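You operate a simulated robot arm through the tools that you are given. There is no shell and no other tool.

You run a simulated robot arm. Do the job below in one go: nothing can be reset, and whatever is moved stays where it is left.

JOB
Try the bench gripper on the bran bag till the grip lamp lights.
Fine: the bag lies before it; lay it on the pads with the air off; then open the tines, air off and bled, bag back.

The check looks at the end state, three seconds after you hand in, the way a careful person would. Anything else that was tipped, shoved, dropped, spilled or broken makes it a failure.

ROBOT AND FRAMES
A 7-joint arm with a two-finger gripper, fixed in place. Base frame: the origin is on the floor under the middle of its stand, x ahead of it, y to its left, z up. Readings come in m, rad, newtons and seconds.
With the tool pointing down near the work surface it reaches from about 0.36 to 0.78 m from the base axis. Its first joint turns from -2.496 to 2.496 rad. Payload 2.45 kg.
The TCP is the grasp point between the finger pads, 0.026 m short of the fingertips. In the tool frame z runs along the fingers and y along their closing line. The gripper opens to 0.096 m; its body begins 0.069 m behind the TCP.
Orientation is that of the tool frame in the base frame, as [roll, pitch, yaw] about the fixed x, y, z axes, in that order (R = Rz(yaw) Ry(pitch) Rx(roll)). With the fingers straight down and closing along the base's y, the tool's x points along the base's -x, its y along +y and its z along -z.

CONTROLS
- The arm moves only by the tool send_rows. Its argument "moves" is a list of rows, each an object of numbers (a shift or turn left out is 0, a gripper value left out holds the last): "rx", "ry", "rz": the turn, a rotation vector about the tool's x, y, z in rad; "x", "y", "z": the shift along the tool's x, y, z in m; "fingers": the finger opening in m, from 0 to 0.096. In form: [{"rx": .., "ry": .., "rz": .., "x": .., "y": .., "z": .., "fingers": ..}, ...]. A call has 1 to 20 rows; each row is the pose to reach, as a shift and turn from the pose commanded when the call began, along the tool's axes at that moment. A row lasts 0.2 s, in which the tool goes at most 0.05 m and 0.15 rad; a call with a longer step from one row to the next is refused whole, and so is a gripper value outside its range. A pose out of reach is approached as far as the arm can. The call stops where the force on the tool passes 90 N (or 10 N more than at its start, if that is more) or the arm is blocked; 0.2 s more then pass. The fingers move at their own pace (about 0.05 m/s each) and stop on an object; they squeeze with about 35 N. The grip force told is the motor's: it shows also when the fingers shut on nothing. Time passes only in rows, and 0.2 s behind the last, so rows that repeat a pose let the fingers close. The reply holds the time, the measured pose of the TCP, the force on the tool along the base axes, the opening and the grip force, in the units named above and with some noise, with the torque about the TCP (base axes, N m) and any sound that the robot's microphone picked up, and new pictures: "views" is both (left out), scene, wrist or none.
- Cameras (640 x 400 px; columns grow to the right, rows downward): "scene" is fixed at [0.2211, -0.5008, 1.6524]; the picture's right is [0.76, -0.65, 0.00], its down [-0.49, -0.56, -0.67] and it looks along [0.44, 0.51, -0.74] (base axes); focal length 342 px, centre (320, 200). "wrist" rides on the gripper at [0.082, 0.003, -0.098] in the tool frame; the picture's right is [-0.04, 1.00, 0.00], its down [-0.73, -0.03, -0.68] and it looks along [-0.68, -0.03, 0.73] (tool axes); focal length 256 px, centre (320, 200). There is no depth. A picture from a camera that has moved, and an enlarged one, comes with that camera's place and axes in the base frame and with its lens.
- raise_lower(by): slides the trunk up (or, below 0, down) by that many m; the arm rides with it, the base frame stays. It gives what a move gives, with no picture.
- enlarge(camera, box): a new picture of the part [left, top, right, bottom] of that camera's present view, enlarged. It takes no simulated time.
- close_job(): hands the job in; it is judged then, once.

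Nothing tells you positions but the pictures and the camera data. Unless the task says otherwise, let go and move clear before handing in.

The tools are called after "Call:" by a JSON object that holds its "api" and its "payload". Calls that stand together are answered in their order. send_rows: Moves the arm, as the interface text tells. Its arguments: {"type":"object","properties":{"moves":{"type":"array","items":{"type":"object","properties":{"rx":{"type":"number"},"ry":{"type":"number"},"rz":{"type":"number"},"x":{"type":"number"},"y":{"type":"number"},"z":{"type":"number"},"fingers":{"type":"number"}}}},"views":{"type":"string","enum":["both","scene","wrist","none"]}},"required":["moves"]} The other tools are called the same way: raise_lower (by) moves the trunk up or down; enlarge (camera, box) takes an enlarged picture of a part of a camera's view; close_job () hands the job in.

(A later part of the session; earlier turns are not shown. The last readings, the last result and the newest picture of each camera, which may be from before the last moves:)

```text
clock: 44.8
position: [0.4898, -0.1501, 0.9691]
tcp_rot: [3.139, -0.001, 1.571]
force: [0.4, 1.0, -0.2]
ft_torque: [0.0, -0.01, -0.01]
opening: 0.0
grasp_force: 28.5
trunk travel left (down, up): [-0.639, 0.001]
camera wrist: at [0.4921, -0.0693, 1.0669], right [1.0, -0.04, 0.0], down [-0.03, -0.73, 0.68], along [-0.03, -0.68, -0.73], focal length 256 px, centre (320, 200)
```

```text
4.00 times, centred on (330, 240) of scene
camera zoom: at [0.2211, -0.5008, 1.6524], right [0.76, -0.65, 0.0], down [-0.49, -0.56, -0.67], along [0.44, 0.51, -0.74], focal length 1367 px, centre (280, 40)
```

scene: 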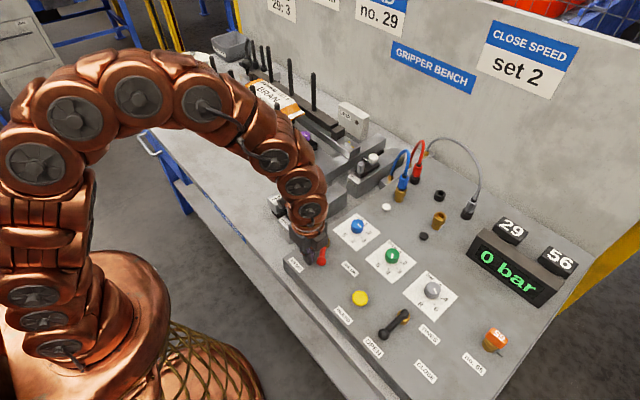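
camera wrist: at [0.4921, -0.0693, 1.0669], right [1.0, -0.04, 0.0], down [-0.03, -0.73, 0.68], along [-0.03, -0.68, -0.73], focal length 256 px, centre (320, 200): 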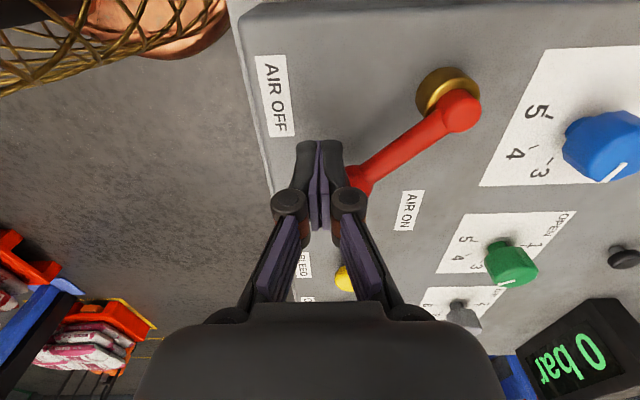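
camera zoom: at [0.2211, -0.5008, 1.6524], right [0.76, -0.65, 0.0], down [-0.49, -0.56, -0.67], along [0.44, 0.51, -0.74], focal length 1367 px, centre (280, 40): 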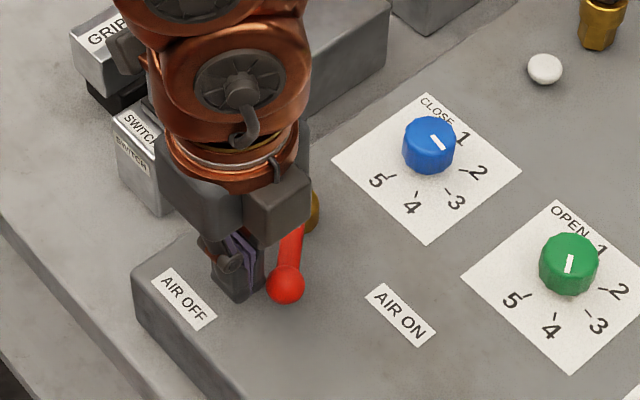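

The lever follows. I'll finish the arc to AIR ON.

Call:
{"api": "send_rows", "payload": {"moves": [{"x": -0.0115, "y": 0.004}, {"x": -0.0218, "y": 0.0095}, {"x": -0.031, "y": 0.0175}, {"x": -0.0393, "y": 0.026}, {"x": -0.0445, "y": 0.036}, {"x": -0.0455, "y": 0.042}, {"x": -0.0455, "y": 0.042}], "views": "both"}}

Call:
{"api": "enlarge", "payload": {"camera": "scene", "box": [270, 190, 390, 290]}}

```text
clock: 46.4
position: [0.5312, -0.1933, 0.9681]
tcp_rot: [3.141, 0.001, 1.568]
force: [-0.1, 0.1, -0.1]
ft_torque: [-0.03, -0.01, 0.0]
opening: 0.0
grasp_force: 28.3
trunk travel left (down, up): [-0.639, 0.001]
camera wrist: at [0.5342, -0.1129, 1.0666], right [1.0, -0.04, 0.0], down [-0.03, -0.73, 0.68], along [-0.03, -0.68, -0.73], focal length 256 px, centre (320, 200)
```

scene: 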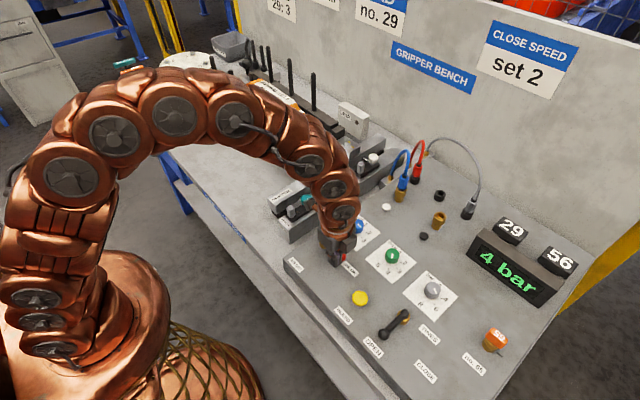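
wrist: 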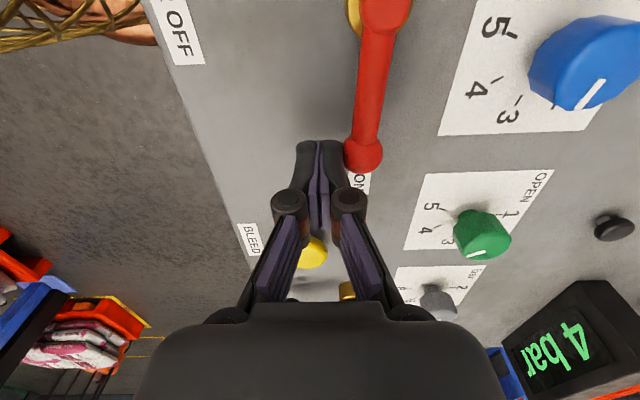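

```text
4.00 times, centred on (330, 240) of scene
camera zoom: at [0.2211, -0.5008, 1.6524], right [0.76, -0.65, 0.0], down [-0.49, -0.56, -0.67], along [0.44, 0.51, -0.74], focal length 1367 px, centre (280, 40)
```

zoom: 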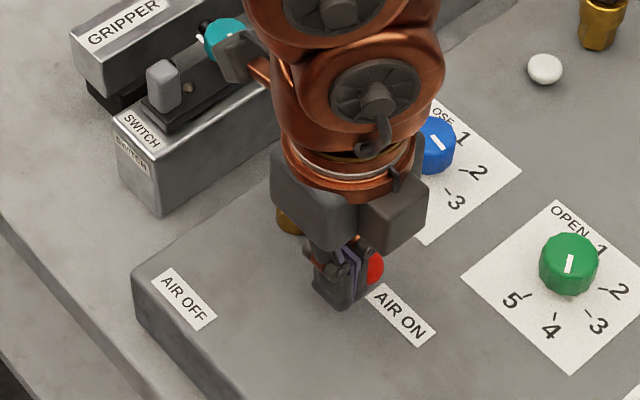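

Air is on, display showing 4 bar. I'll lift clear and view the panel and gripper.

Call:
{"api": "send_rows", "payload": {"moves": [{"y": -0.008}, {"y": -0.008, "z": -0.035}, {"y": -0.015, "z": -0.065}, {"y": -0.03, "x": -0.04, "z": -0.065}, {"y": -0.041, "x": -0.08, "z": -0.065}, {"y": -0.041, "x": -0.115, "z": -0.065}, {"y": -0.041, "x": -0.15, "z": -0.065}, {"y": -0.041, "x": -0.15, "z": -0.065}], "views": "both"}}

Call:
{"api": "enlarge", "payload": {"camera": "scene", "box": [280, 210, 520, 370]}}

Call:
{"api": "enlarge", "payload": {"camera": "scene", "box": [200, 50, 400, 180]}}

```text
clock: 48.2
position: [0.4921, -0.3438, 1.0341]
tcp_rot: [-3.141, 0.001, 1.569]
force: [-0.4, -0.3, -0.5]
ft_torque: [-0.01, -0.03, 0.01]
opening: 0.0
grasp_force: 28.1
trunk travel left (down, up): [-0.639, 0.001]
camera wrist: at [0.4945, -0.2626, 1.1317], right [1.0, -0.04, 0.0], down [-0.03, -0.73, 0.68], along [-0.03, -0.68, -0.73], focal length 256 px, centre (320, 200)
```

scene: 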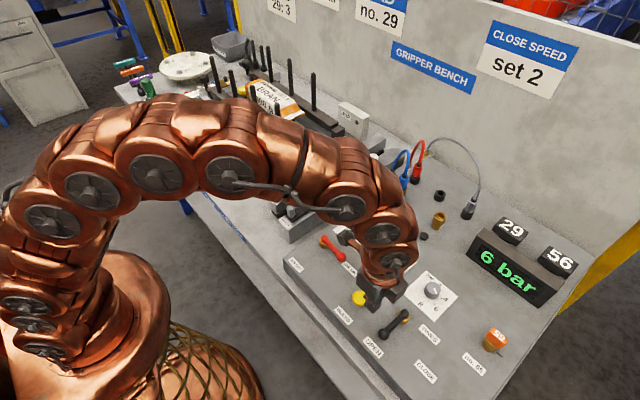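
wrist: 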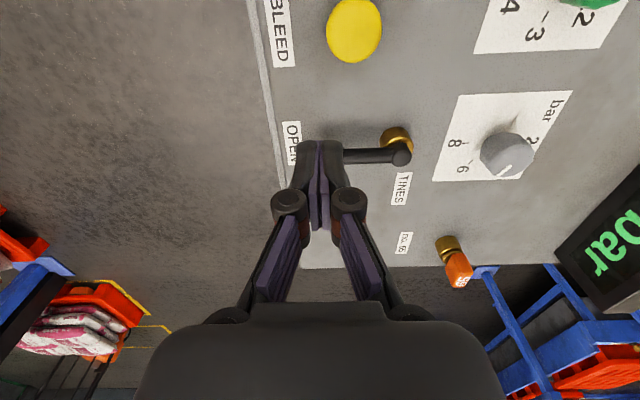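

```text
2.50 times, centred on (400, 290) of scene
camera zoom: at [0.2211, -0.5008, 1.6524], right [0.76, -0.65, 0.0], down [-0.49, -0.56, -0.67], along [0.44, 0.51, -0.74], focal length 854 px, centre (120, -25)
```

zoom: 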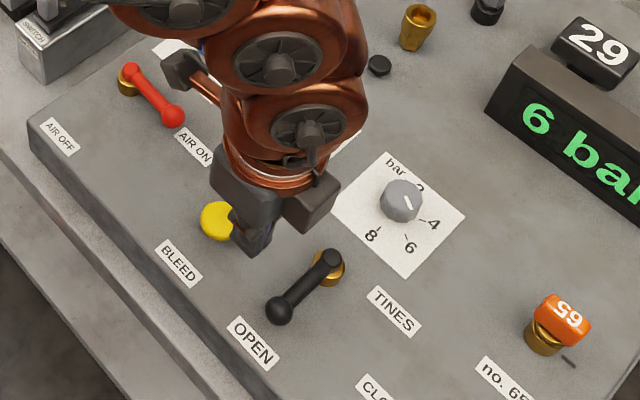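

```text
3.08 times, centred on (300, 115) of scene
camera zoom: at [0.2211, -0.5008, 1.6524], right [0.76, -0.65, 0.0], down [-0.49, -0.56, -0.67], along [0.44, 0.51, -0.74], focal length 1052 px, centre (382, 462)
```

zoom: 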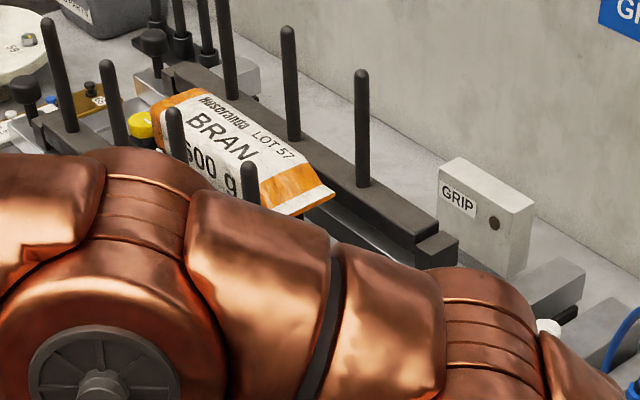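

6 bar now. I'll lower beside the black TINES lever's ball and push it along its arc toward CLOSE, checking part-way.

Call:
{"api": "send_rows", "payload": {"moves": [{"z": 0.033}, {"z": 0.065}, {"z": 0.065, "x": -0.0145, "y": -0.003}, {"z": 0.065, "x": -0.026, "y": -0.008}, {"z": 0.065, "x": -0.038, "y": -0.011}, {"z": 0.065, "x": -0.05, "y": -0.0105}, {"z": 0.065, "x": -0.061, "y": -0.008}, {"z": 0.065, "x": -0.061, "y": -0.008}], "views": "both"}}

Call:
{"api": "enlarge", "payload": {"camera": "scene", "box": [200, 50, 400, 180]}}

```text
clock: 50.0
position: [0.483, -0.4032, 0.9702]
tcp_rot: [-3.142, -0.002, 1.569]
force: [-0.4, 0.5, -0.3]
ft_torque: [-0.01, -0.03, -0.03]
opening: 0.0
grasp_force: 27.7
trunk travel left (down, up): [-0.639, 0.001]
camera wrist: at [0.4863, -0.3234, 1.0682], right [1.0, -0.04, 0.0], down [-0.03, -0.73, 0.68], along [-0.03, -0.68, -0.73], focal length 256 px, centre (320, 200)
```

scene: 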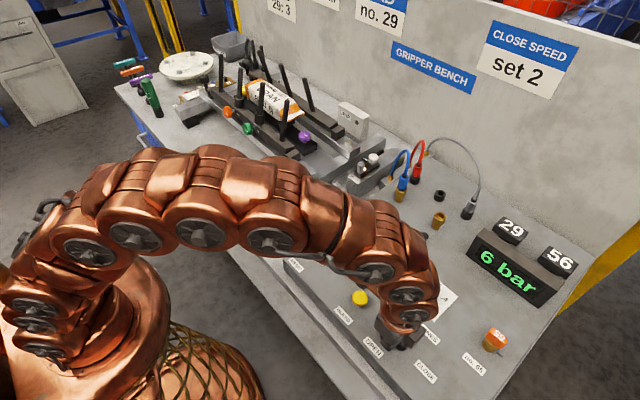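
wrist: 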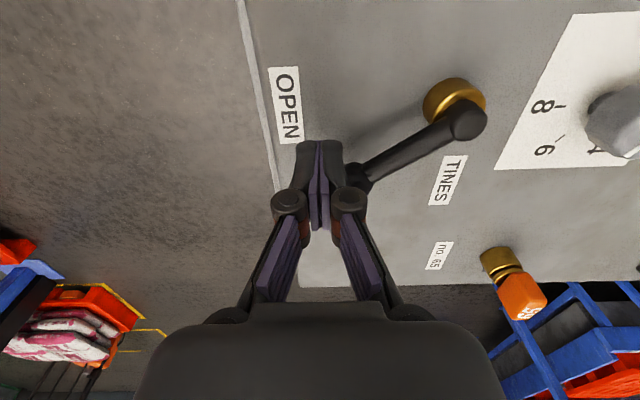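

```text
3.08 times, centred on (300, 115) of scene
camera zoom: at [0.2211, -0.5008, 1.6524], right [0.76, -0.65, 0.0], down [-0.49, -0.56, -0.67], along [0.44, 0.51, -0.74], focal length 1052 px, centre (382, 462)
```

zoom: 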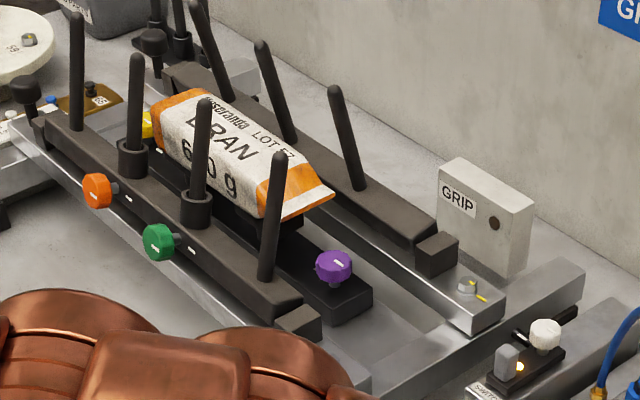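

The tines are already swinging in. I'll bring the lever fully to its CLOSE stop.

Call:
{"api": "send_rows", "payload": {"moves": [{"x": -0.0115, "y": 0.004}, {"x": -0.022, "y": 0.0095}, {"x": -0.031, "y": 0.0175}, {"x": -0.0393, "y": 0.026}, {"x": -0.0445, "y": 0.035}, {"x": -0.0455, "y": 0.0415}, {"x": -0.0455, "y": 0.0415}], "views": "both"}}

Call:
{"api": "enlarge", "payload": {"camera": "scene", "box": [200, 50, 400, 180]}}

Call:
{"api": "enlarge", "payload": {"camera": "scene", "box": [320, 250, 480, 390]}}

```text
clock: 51.3
position: [0.5037, -0.4465, 0.9711]
tcp_rot: [-3.118, -0.012, 1.567]
force: [-48.2, 21.8, 30.7]
ft_torque: [0.57, 0.68, 0.4]
opening: 0.0
grasp_force: 28.0
trunk travel left (down, up): [-0.639, 0.001]
stopped in row 6: the force on the tool passed its limit at 98 N (the readings are from after the stop); the commanded pose is now the measured one
camera wrist: at [0.5096, -0.3669, 1.0689], right [1.0, -0.04, -0.02], down [-0.02, -0.74, 0.67], along [-0.05, -0.67, -0.74], focal length 256 px, centre (320, 200)
```

scene: 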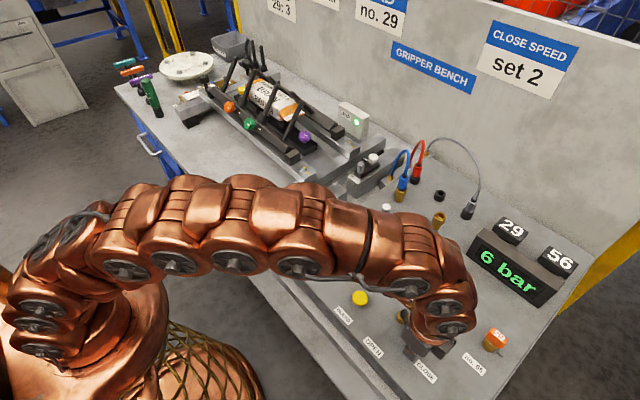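
wrist: 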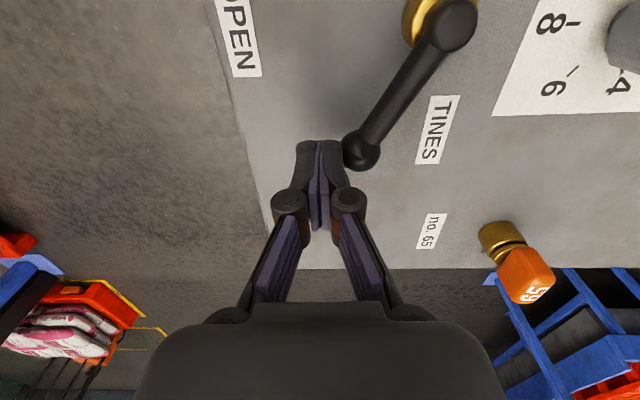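

```text
3.08 times, centred on (300, 115) of scene
camera zoom: at [0.2211, -0.5008, 1.6524], right [0.76, -0.65, 0.0], down [-0.49, -0.56, -0.67], along [0.44, 0.51, -0.74], focal length 1052 px, centre (382, 462)
```

zoom: 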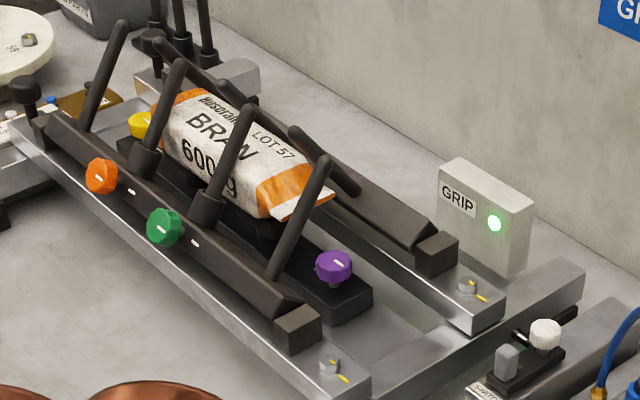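

```text
2.86 times, centred on (400, 320) of scene
camera zoom: at [0.2211, -0.5008, 1.6524], right [0.76, -0.65, 0.0], down [-0.49, -0.56, -0.67], along [0.44, 0.51, -0.74], focal length 976 px, centre (91, -143)
```

zoom: 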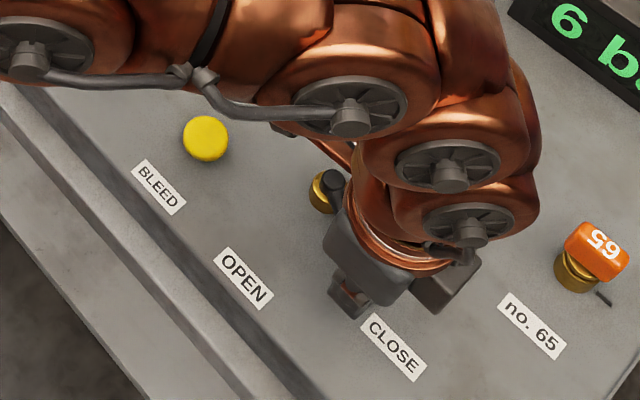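

The GRIP lamp is lit green, with the tines folded over the bag. I'll ease off the lever, lift clear and go round to its other side, watching the lamp stays lit.

Call:
{"api": "send_rows", "payload": {"moves": [{"y": -0.008, "x": 0.003, "rx": -0.012, "ry": -0.006}, {"y": -0.01, "x": 0.004, "z": -0.035, "rx": -0.0236, "ry": -0.012}, {"y": -0.01, "x": 0.004, "z": -0.07, "rx": -0.0236, "ry": -0.012}, {"y": 0.03, "x": -0.01, "z": -0.07, "rx": -0.0236, "ry": -0.012}, {"y": 0.063, "x": -0.0195, "z": -0.07, "rx": -0.0236, "ry": -0.012}, {"y": 0.063, "x": -0.0195, "z": -0.07, "rx": -0.0236, "ry": -0.012}], "views": "both"}}

Call:
{"api": "enlarge", "payload": {"camera": "scene", "box": [200, 50, 400, 180]}}

Call:
{"api": "enlarge", "payload": {"camera": "scene", "box": [320, 250, 480, 390]}}

Call:
{"api": "enlarge", "payload": {"camera": "wrist", "box": [200, 60, 480, 260]}}

```text
clock: 52.7
position: [0.5755, -0.468, 1.0338]
tcp_rot: [3.135, -0.001, 1.568]
force: [-0.2, 0.7, -0.8]
ft_torque: [-0.01, 0.02, -0.03]
opening: 0.0
grasp_force: 28.5
trunk travel left (down, up): [-0.639, 0.001]
camera wrist: at [0.5786, -0.3875, 1.1319], right [1.0, -0.04, 0.0], down [-0.03, -0.73, 0.68], along [-0.03, -0.68, -0.73], focal length 256 px, centre (320, 200)
```

scene: 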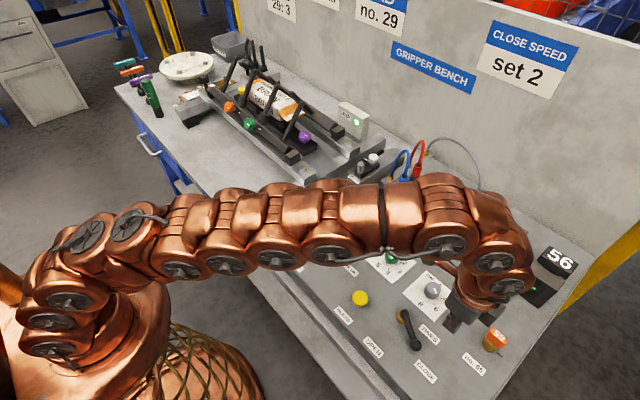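
wrist: 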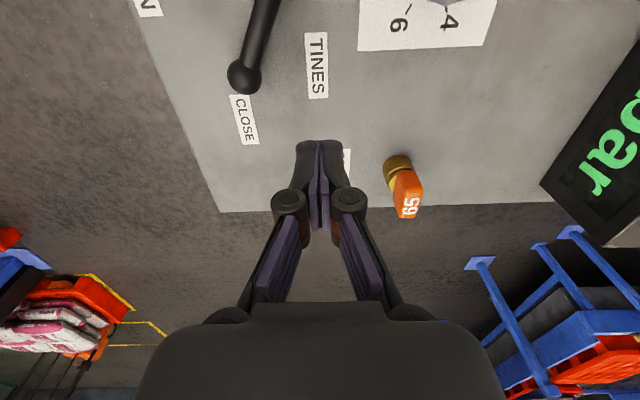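

```text
3.08 times, centred on (300, 115) of scene
camera zoom: at [0.2211, -0.5008, 1.6524], right [0.76, -0.65, 0.0], down [-0.49, -0.56, -0.67], along [0.44, 0.51, -0.74], focal length 1052 px, centre (382, 462)
```

zoom: 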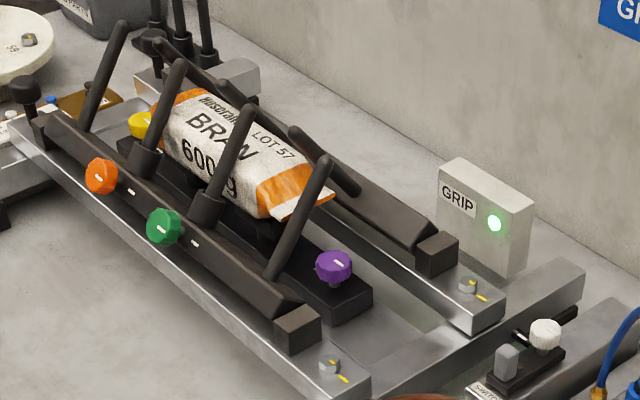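

```text
2.86 times, centred on (400, 320) of scene
camera zoom: at [0.2211, -0.5008, 1.6524], right [0.76, -0.65, 0.0], down [-0.49, -0.56, -0.67], along [0.44, 0.51, -0.74], focal length 976 px, centre (91, -143)
```

zoom: 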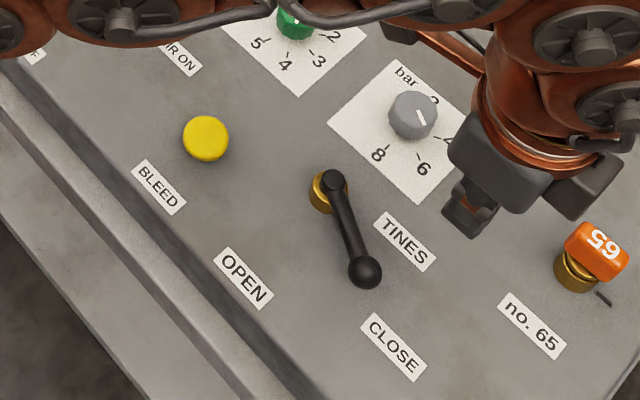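

```text
2.00 times, centred on (340, 160) of wrist
camera zoom: at [0.5786, -0.3875, 1.1319], right [1.0, -0.04, 0.0], down [-0.03, -0.73, 0.68], along [-0.03, -0.68, -0.73], focal length 512 px, centre (280, 280)
```

zoom: 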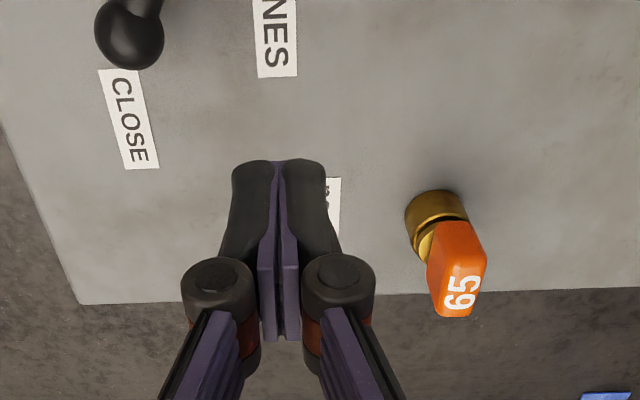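

Lamp holds steady. Now I'll lower on the far side of the TINES lever and sweep it back toward OPEN.

Call:
{"api": "send_rows", "payload": {"moves": [{"y": -0.0075, "x": 0.005, "z": 0.032}, {"y": -0.0075, "x": 0.005, "z": 0.064}, {"y": -0.0208, "x": 0.0108, "z": 0.064}, {"y": -0.0312, "x": 0.0126, "z": 0.064}, {"y": -0.0416, "x": 0.0144, "z": 0.064}, {"y": -0.051, "x": 0.019, "z": 0.064}, {"y": -0.0603, "x": 0.0237, "z": 0.064}, {"y": -0.068, "x": 0.0307, "z": 0.064}, {"y": -0.0756, "x": 0.0377, "z": 0.064}, {"y": -0.0831, "x": 0.0488, "z": 0.064}, {"y": -0.0831, "x": 0.0488, "z": 0.064}], "views": "both"}}

Call:
{"api": "enlarge", "payload": {"camera": "scene", "box": [200, 50, 400, 180]}}

```text
clock: 55.1
position: [0.4929, -0.4184, 0.9695]
tcp_rot: [3.139, -0.001, 1.57]
force: [-0.4, 0.5, -0.4]
ft_torque: [0.01, -0.01, -0.01]
opening: 0.0002
grasp_force: 27.9
trunk travel left (down, up): [-0.639, 0.001]
camera wrist: at [0.4947, -0.3375, 1.0674], right [1.0, -0.04, 0.0], down [-0.03, -0.73, 0.68], along [-0.03, -0.68, -0.73], focal length 256 px, centre (320, 200)
```

scene: 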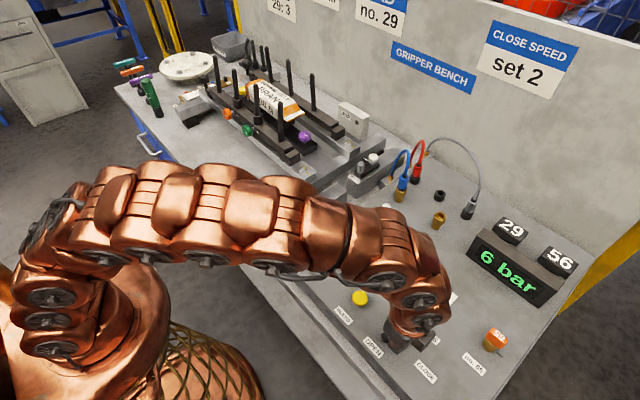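
wrist: 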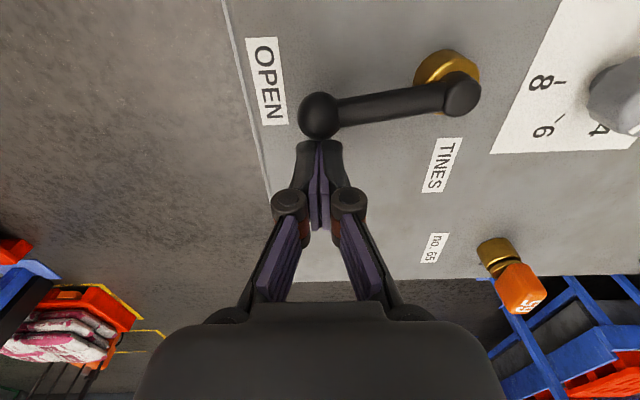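

```text
3.08 times, centred on (300, 115) of scene
camera zoom: at [0.2211, -0.5008, 1.6524], right [0.76, -0.65, 0.0], down [-0.49, -0.56, -0.67], along [0.44, 0.51, -0.74], focal length 1052 px, centre (382, 462)
```

zoom: 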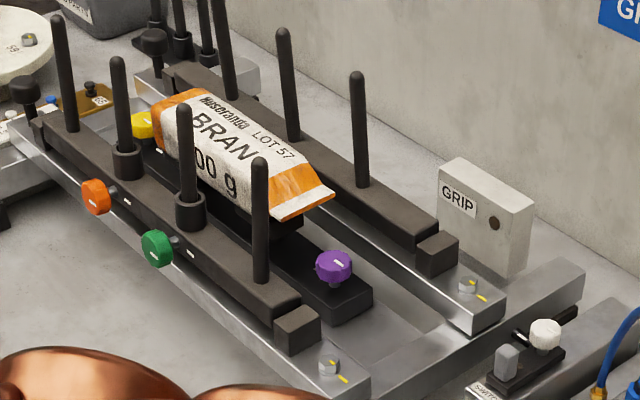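

The tines are opening again. I'll nudge the lever the last few degrees to its OPEN stop.

Call:
{"api": "send_rows", "payload": {"moves": [{"x": 0.004, "y": -0.002}, {"x": 0.008, "y": -0.004}, {"x": 0.0115, "y": -0.005}, {"x": 0.0115, "y": -0.005}], "views": "both"}}

Call:
{"api": "enlarge", "payload": {"camera": "wrist", "box": [220, 0, 500, 200]}}

Call:
{"api": "enlarge", "payload": {"camera": "scene", "box": [200, 50, 400, 180]}}

```text
clock: 56.1
position: [0.4872, -0.4084, 0.9713]
tcp_rot: [3.135, 0.004, 1.567]
force: [2.3, -7.2, 3.4]
ft_torque: [-0.16, -0.08, -0.07]
opening: 0.0002
grasp_force: 28.5
trunk travel left (down, up): [-0.639, 0.001]
camera wrist: at [0.4905, -0.328, 1.0681], right [1.0, -0.04, 0.01], down [-0.04, -0.73, 0.68], along [-0.02, -0.68, -0.73], focal length 256 px, centre (320, 200)
```

scene: 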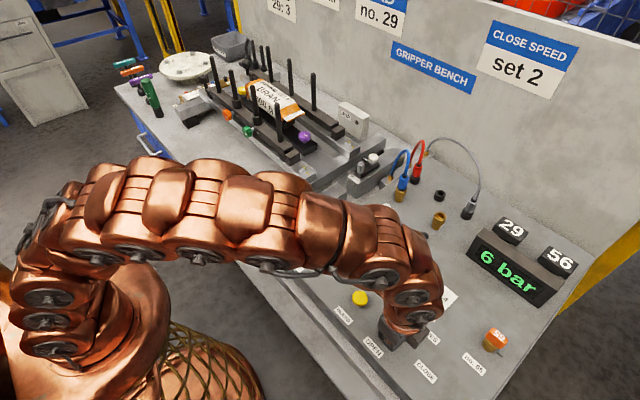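
wrist: 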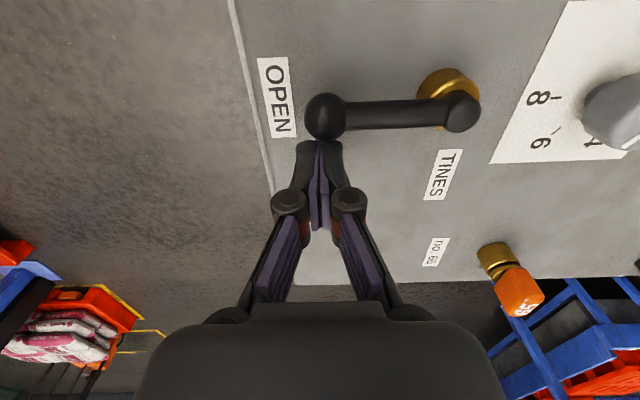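

```text
2.00 times, centred on (360, 100) of wrist
camera zoom: at [0.4905, -0.328, 1.0681], right [1.0, -0.04, 0.01], down [-0.04, -0.73, 0.68], along [-0.02, -0.68, -0.73], focal length 512 px, centre (240, 400)
```

zoom: 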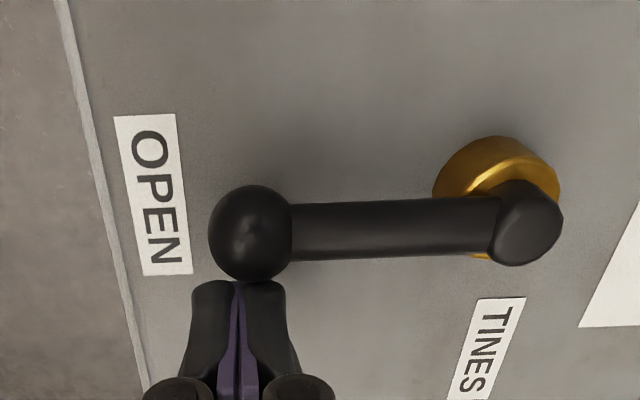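

```text
3.08 times, centred on (300, 115) of scene
camera zoom: at [0.2211, -0.5008, 1.6524], right [0.76, -0.65, 0.0], down [-0.49, -0.56, -0.67], along [0.44, 0.51, -0.74], focal length 1052 px, centre (382, 462)
```

zoom: 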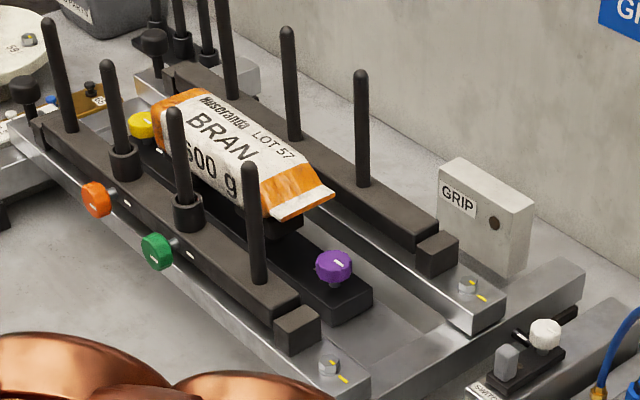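

Tines are fully open and the lever is at its stop. Next I lift clear and go to the far side of the red air lever.

Call:
{"api": "send_rows", "payload": {"moves": [{"x": -0.006}, {"x": -0.008, "z": -0.035}, {"x": -0.008, "z": -0.065}, {"x": 0.03, "y": 0.02, "z": -0.065}, {"x": 0.068, "y": 0.04, "z": -0.065}, {"x": 0.104, "y": 0.06, "z": -0.065}, {"x": 0.14, "y": 0.08, "z": -0.065}, {"x": 0.175, "y": 0.1, "z": -0.065}, {"x": 0.21, "y": 0.118, "z": -0.065}, {"x": 0.21, "y": 0.118, "z": -0.065}], "views": "both"}}

Call:
{"api": "enlarge", "payload": {"camera": "wrist", "box": [200, 0, 520, 200]}}

Call:
{"api": "enlarge", "payload": {"camera": "scene", "box": [280, 200, 460, 360]}}

```text
clock: 58.3
position: [0.6046, -0.1989, 1.0372]
tcp_rot: [3.138, 0.0, 1.567]
force: [-0.4, 0.3, 1.2]
ft_torque: [0.01, -0.02, -0.01]
opening: 0.0
grasp_force: 28.7
trunk travel left (down, up): [-0.639, 0.001]
camera wrist: at [0.6071, -0.1174, 1.1351], right [1.0, -0.04, 0.0], down [-0.03, -0.73, 0.68], along [-0.03, -0.68, -0.73], focal length 256 px, centre (320, 200)
```

scene: 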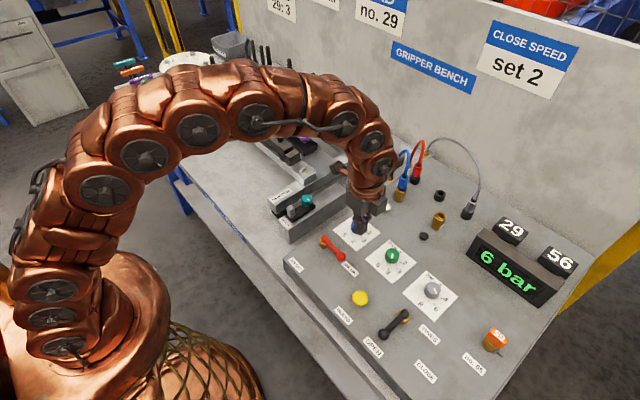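
wrist: 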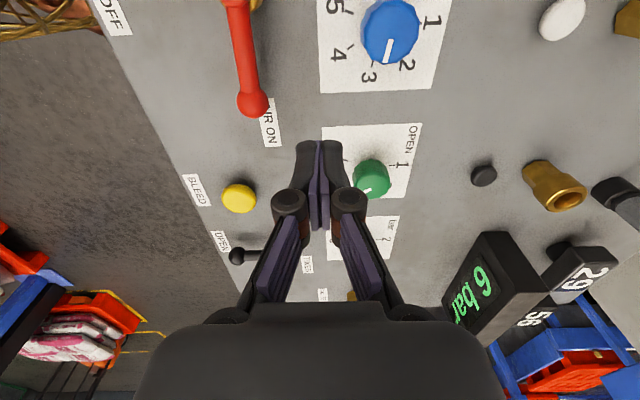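

```text
2.00 times, centred on (360, 100) of wrist
camera zoom: at [0.6071, -0.1174, 1.1351], right [1.0, -0.04, 0.0], down [-0.03, -0.73, 0.68], along [-0.03, -0.68, -0.73], focal length 512 px, centre (240, 400)
```

zoom: 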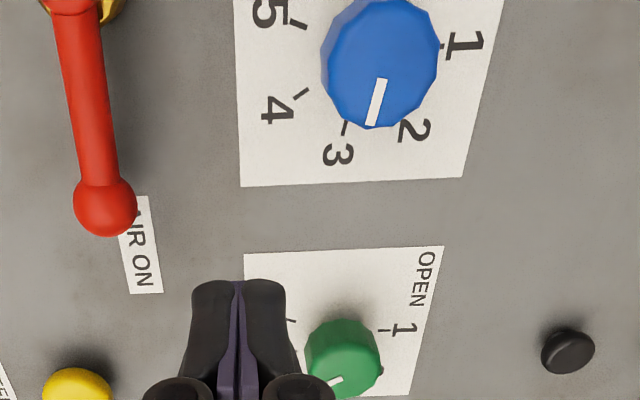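

```text
2.50 times, centred on (370, 280) of scene
camera zoom: at [0.2211, -0.5008, 1.6524], right [0.76, -0.65, 0.0], down [-0.49, -0.56, -0.67], along [0.44, 0.51, -0.74], focal length 854 px, centre (195, 0)
```

zoom: 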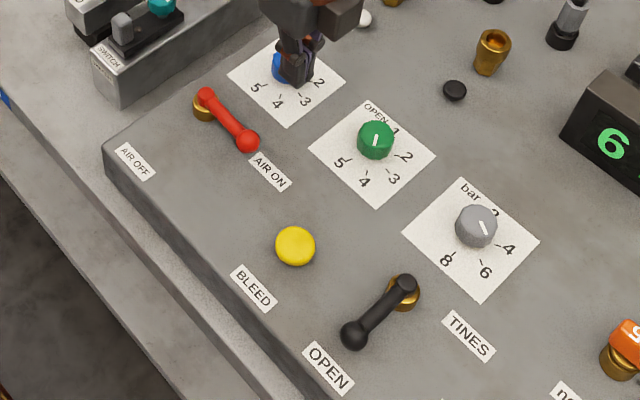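

The finger sits between the dials with room. I'll lower it and sweep the red lever back to AIR OFF.

Call:
{"api": "send_rows", "payload": {"moves": [{"z": 0.035}, {"z": 0.067}, {"y": -0.0136, "x": 0.003, "z": 0.067}, {"y": -0.023, "x": 0.0, "z": 0.067}, {"y": -0.0323, "x": -0.003, "z": 0.067}, {"y": -0.0425, "x": -0.0035, "z": 0.067}, {"y": -0.0528, "x": -0.0035, "z": 0.067}, {"y": -0.063, "x": -0.001, "z": 0.067}, {"y": -0.0732, "x": 0.0023, "z": 0.067}, {"y": -0.082, "x": 0.0079, "z": 0.067}, {"y": -0.091, "x": 0.0135, "z": 0.067}, {"y": -0.1006, "x": 0.0232, "z": 0.067}, {"y": -0.1082, "x": 0.0345, "z": 0.067}, {"y": -0.1122, "x": 0.0428, "z": 0.067}, {"y": -0.1122, "x": 0.0428, "z": 0.067}], "views": "both"}}

Call:
{"api": "enlarge", "payload": {"camera": "wrist", "box": [200, 0, 520, 200]}}

```text
clock: 61.5
position: [0.4922, -0.1557, 0.9686]
tcp_rot: [3.136, -0.001, 1.569]
force: [0.0, 0.1, -0.4]
ft_torque: [0.03, 0.0, -0.01]
opening: 0.0
grasp_force: 28.5
trunk travel left (down, up): [-0.639, 0.001]
camera wrist: at [0.4952, -0.0745, 1.0663], right [1.0, -0.04, 0.01], down [-0.03, -0.73, 0.68], along [-0.02, -0.68, -0.73], focal length 256 px, centre (320, 200)
```

scene: 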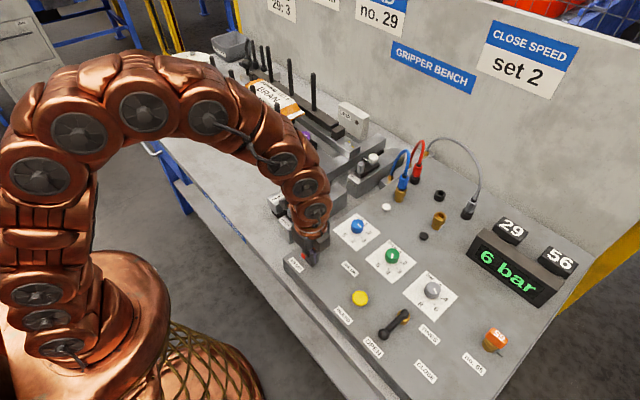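
wrist: 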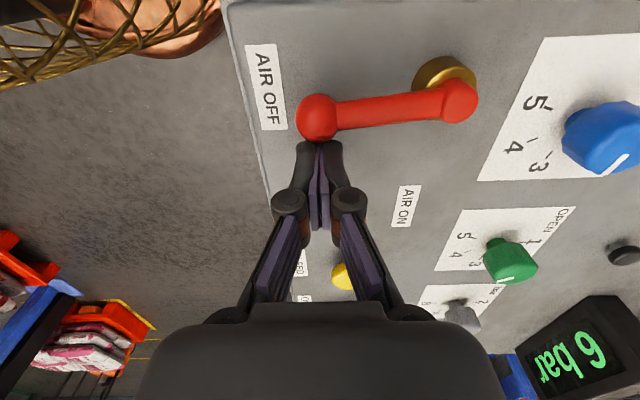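

```text
2.00 times, centred on (360, 100) of wrist
camera zoom: at [0.4952, -0.0745, 1.0663], right [1.0, -0.04, 0.01], down [-0.03, -0.73, 0.68], along [-0.02, -0.68, -0.73], focal length 512 px, centre (240, 400)
```

zoom: 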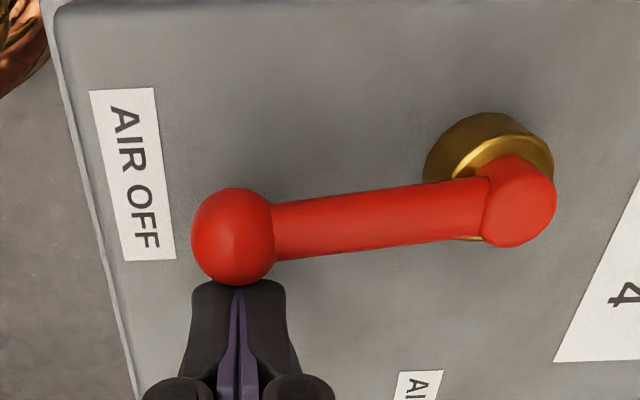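

Nearly there. I'll nudge it the last few degrees until it meets the OFF stop.

Call:
{"api": "send_rows", "payload": {"moves": [{"x": 0.003, "y": -0.001}, {"x": 0.006, "y": -0.0015}, {"x": 0.009, "y": -0.002}, {"x": 0.009, "y": -0.002}], "views": "both"}}

Call:
{"api": "enlarge", "payload": {"camera": "wrist", "box": [200, 0, 520, 200]}}

```text
clock: 62.5
position: [0.4923, -0.1488, 0.9678]
tcp_rot: [3.135, 0.0, 1.568]
force: [-3.6, -33.0, -3.3]
ft_torque: [-0.79, -0.19, 0.02]
opening: 0.0062
grasp_force: 28.8
trunk travel left (down, up): [-0.639, 0.001]
camera wrist: at [0.4945, -0.068, 1.066], right [1.0, -0.04, 0.01], down [-0.03, -0.73, 0.68], along [-0.02, -0.68, -0.73], focal length 256 px, centre (320, 200)
```

scene: 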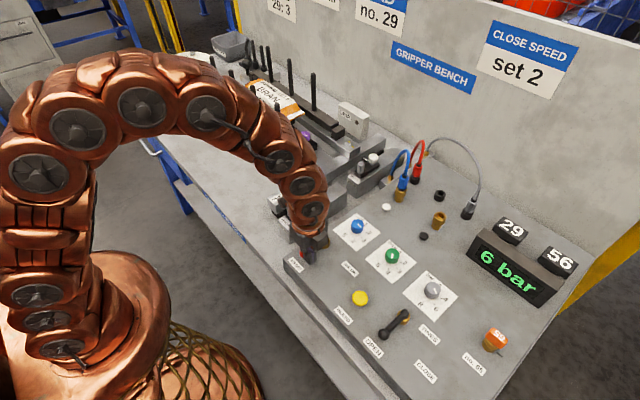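
wrist: 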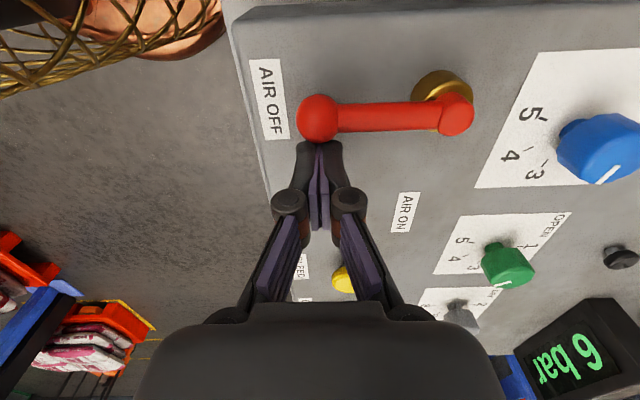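

```text
2.00 times, centred on (360, 100) of wrist
camera zoom: at [0.4945, -0.068, 1.066], right [1.0, -0.04, 0.01], down [-0.03, -0.73, 0.68], along [-0.02, -0.68, -0.73], focal length 512 px, centre (240, 400)
```

zoom: 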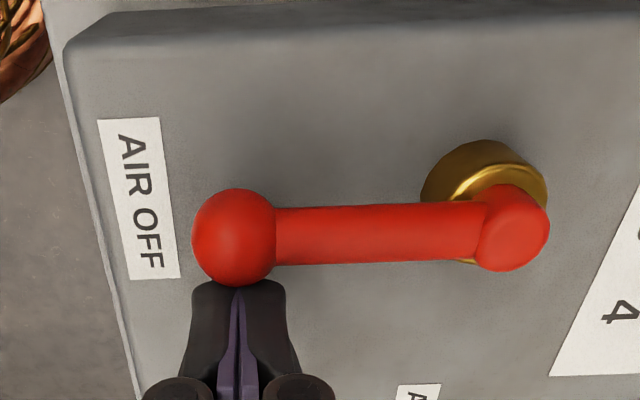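

Air lever is at its OFF stop; the display still shows 6 bar, so it needs bleeding. I'll lift off and go above the yellow BLEED button.

Call:
{"api": "send_rows", "payload": {"moves": [{"x": -0.006, "y": 0.0}, {"x": -0.01, "z": -0.035}, {"x": -0.012, "z": -0.06}, {"x": -0.05, "y": 0.006, "z": -0.06}, {"x": -0.09, "y": 0.013, "z": -0.06}, {"x": -0.125, "y": 0.018, "z": -0.06}, {"x": -0.1462, "y": 0.0207, "z": -0.06}, {"x": -0.1462, "y": 0.0207, "z": -0.06}], "views": "both"}}

Call:
{"api": "enlarge", "payload": {"camera": "scene", "box": [290, 220, 450, 340]}}

Call:
{"api": "enlarge", "payload": {"camera": "wrist", "box": [200, 60, 440, 260]}}

```text
clock: 64.3
position: [0.5116, -0.2929, 1.0284]
tcp_rot: [3.136, -0.001, 1.569]
force: [0.3, 0.4, 0.3]
ft_torque: [0.0, 0.0, 0.0]
opening: 0.0
grasp_force: 28.6
trunk travel left (down, up): [-0.639, 0.001]
camera wrist: at [0.5147, -0.2116, 1.1259], right [1.0, -0.04, 0.01], down [-0.03, -0.73, 0.68], along [-0.02, -0.68, -0.73], focal length 256 px, centre (320, 200)
```

scene: 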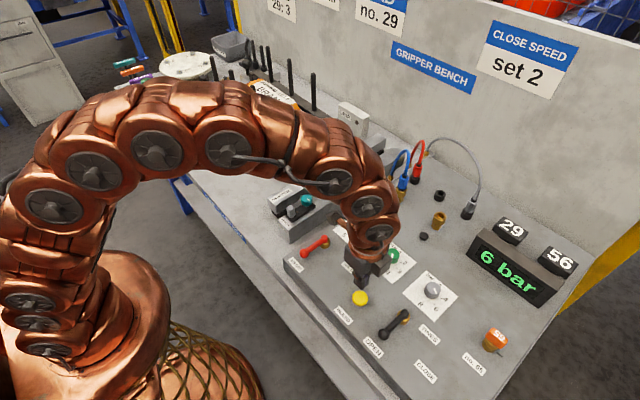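
wrist: 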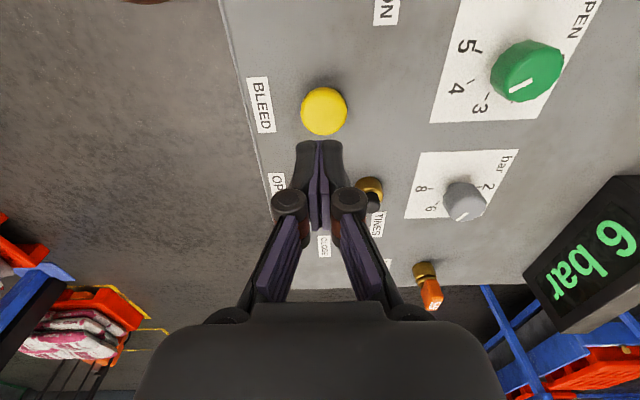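

```text
3.33 times, centred on (370, 280) of scene
camera zoom: at [0.2211, -0.5008, 1.6524], right [0.76, -0.65, 0.0], down [-0.49, -0.56, -0.67], along [0.44, 0.51, -0.74], focal length 1139 px, centre (153, -67)
```

zoom: 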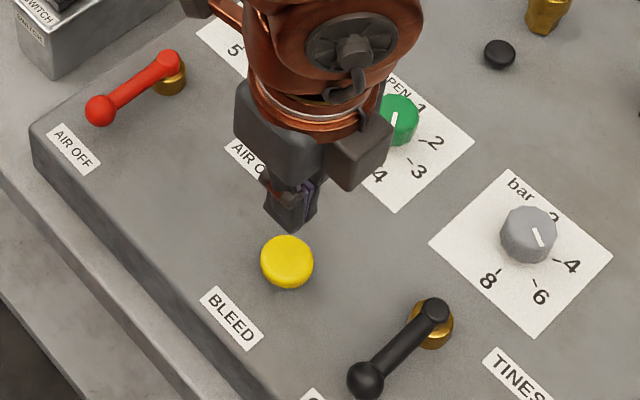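

```text
2.00 times, centred on (320, 160) of wrist
camera zoom: at [0.5147, -0.2116, 1.1259], right [1.0, -0.04, 0.01], down [-0.03, -0.73, 0.68], along [-0.02, -0.68, -0.73], focal length 512 px, centre (320, 280)
```

zoom: 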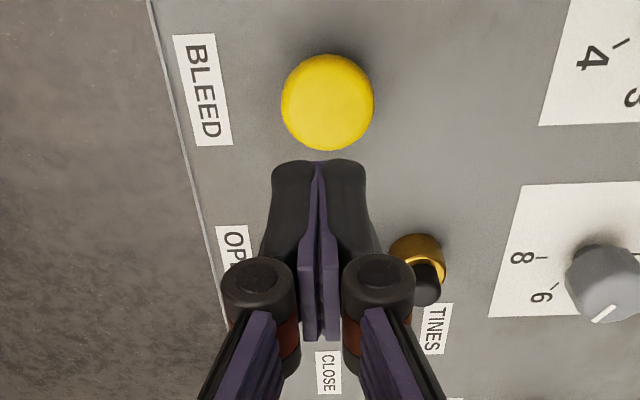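

The button is at about (0.515, −0.291). I'll lower onto it gently and watch the force and display.

Call:
{"api": "send_rows", "payload": {"moves": [{"y": 0.003, "x": 0.001, "z": 0.025}, {"y": 0.003, "x": 0.001, "z": 0.045}, {"y": 0.003, "x": 0.001, "z": 0.049}, {"y": 0.003, "x": 0.001, "z": 0.053}, {"y": 0.003, "x": 0.001, "z": 0.056}, {"y": 0.003, "x": 0.001, "z": 0.056}], "views": "scene"}}

```text
clock: 65.7
position: [0.5148, -0.2912, 0.9723]
tcp_rot: [3.135, -0.001, 1.57]
force: [-0.1, 0.6, -0.4]
ft_torque: [-0.01, -0.03, -0.03]
opening: 0.0
grasp_force: 28.5
trunk travel left (down, up): [-0.639, 0.001]
```

scene: 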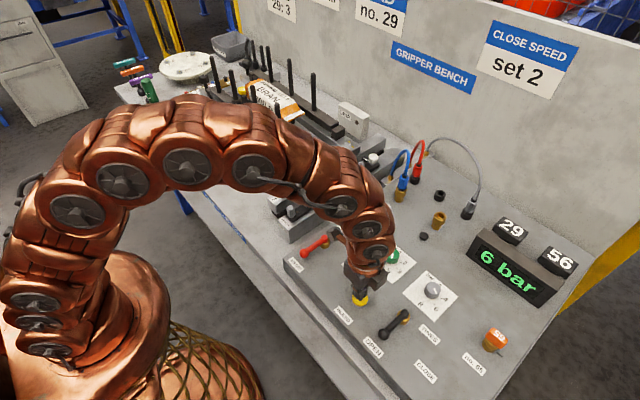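

No contact yet. I'll keep lowering in 2 mm steps.

Call:
{"api": "send_rows", "payload": {"moves": [{"z": 0.002}, {"z": 0.004}, {"z": 0.006}, {"z": 0.008}, {"z": 0.008}, {"z": 0.008}], "views": "scene"}}

```text
clock: 67.1
position: [0.5144, -0.2922, 0.9654]
tcp_rot: [3.134, -0.001, 1.57]
force: [0.2, 0.0, 0.8]
ft_torque: [-0.01, -0.02, -0.02]
opening: 0.0
grasp_force: 28.7
trunk travel left (down, up): [-0.639, 0.001]
```

scene: 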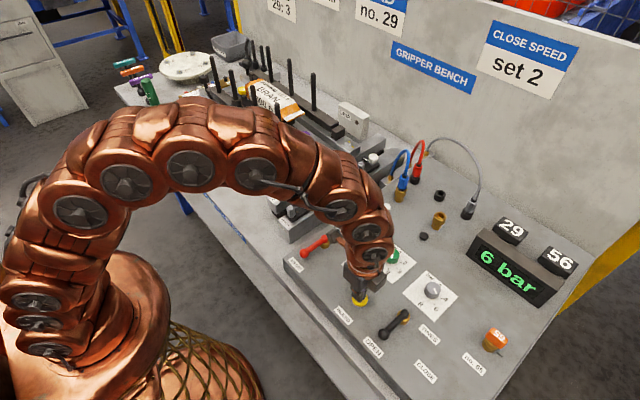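

Slight contact maybe. A few more millimetres.

Call:
{"api": "send_rows", "payload": {"moves": [{"z": 0.002}, {"z": 0.004}, {"z": 0.005}, {"z": 0.005}, {"z": 0.005}, {"z": 0.005}], "views": "scene"}}

Call:
{"api": "enlarge", "payload": {"camera": "scene", "box": [310, 230, 410, 330]}}

```text
clock: 68.5
position: [0.5136, -0.2928, 0.9594]
tcp_rot: [3.138, -0.001, 1.57]
force: [0.0, 0.5, 3.9]
ft_torque: [0.01, 0.0, -0.01]
opening: 0.0059
grasp_force: 28.3
trunk travel left (down, up): [-0.639, 0.001]
```

scene: 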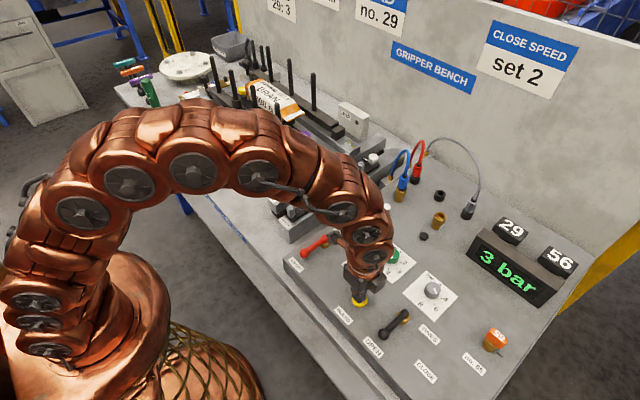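

```text
4.00 times, centred on (360, 280) of scene
camera zoom: at [0.2211, -0.5008, 1.6524], right [0.76, -0.65, 0.0], down [-0.49, -0.56, -0.67], along [0.44, 0.51, -0.74], focal length 1367 px, centre (160, -120)
```

zoom: 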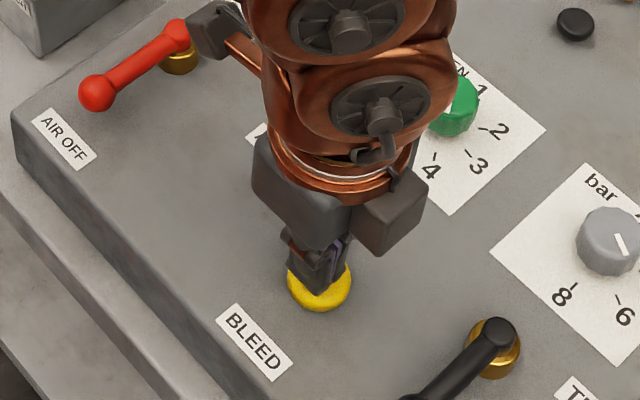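

Bleeding works: down to 3 bar. I'll hold the button until it reads zero.

Call:
{"api": "send_rows", "payload": {"moves": [{"z": 0.0005}, {"z": 0.0005}, {"z": 0.0005}, {"z": 0.0005}, {"z": 0.0005}, {"z": 0.0005}, {"z": 0.0005}, {"z": 0.0005}, {"z": 0.0005}, {"z": 0.0005}, {"z": 0.0005}, {"z": 0.0005}], "views": "scene"}}

Call:
{"api": "enlarge", "payload": {"camera": "scene", "box": [200, 50, 400, 180]}}

```text
clock: 71.1
position: [0.5135, -0.2907, 0.9576]
tcp_rot: [3.136, 0.0, 1.568]
force: [-0.6, -1.2, 3.2]
ft_torque: [0.02, 0.0, -0.03]
opening: 0.006
grasp_force: 28.6
trunk travel left (down, up): [-0.639, 0.001]
```

scene: 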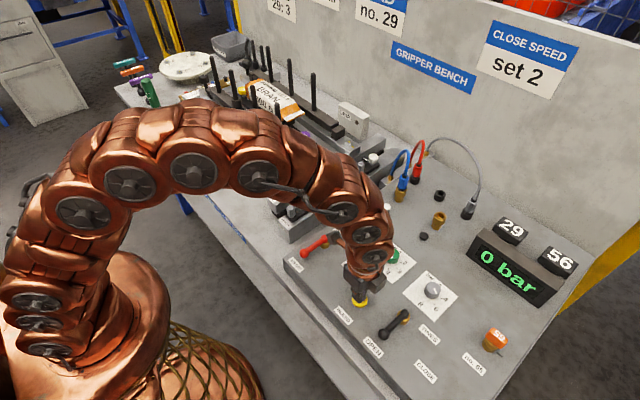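

```text
3.08 times, centred on (300, 115) of scene
camera zoom: at [0.2211, -0.5008, 1.6524], right [0.76, -0.65, 0.0], down [-0.49, -0.56, -0.67], along [0.44, 0.51, -0.74], focal length 1052 px, centre (382, 462)
```

zoom: 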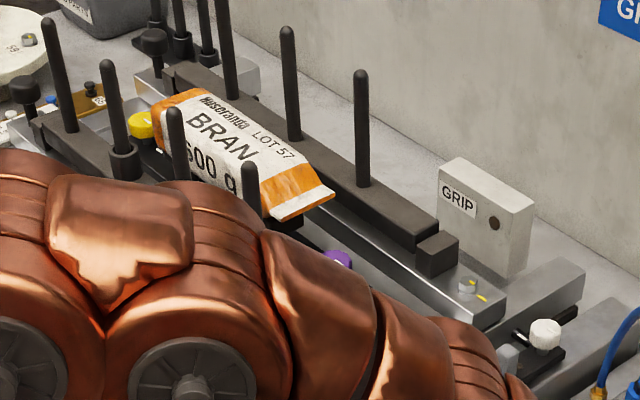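

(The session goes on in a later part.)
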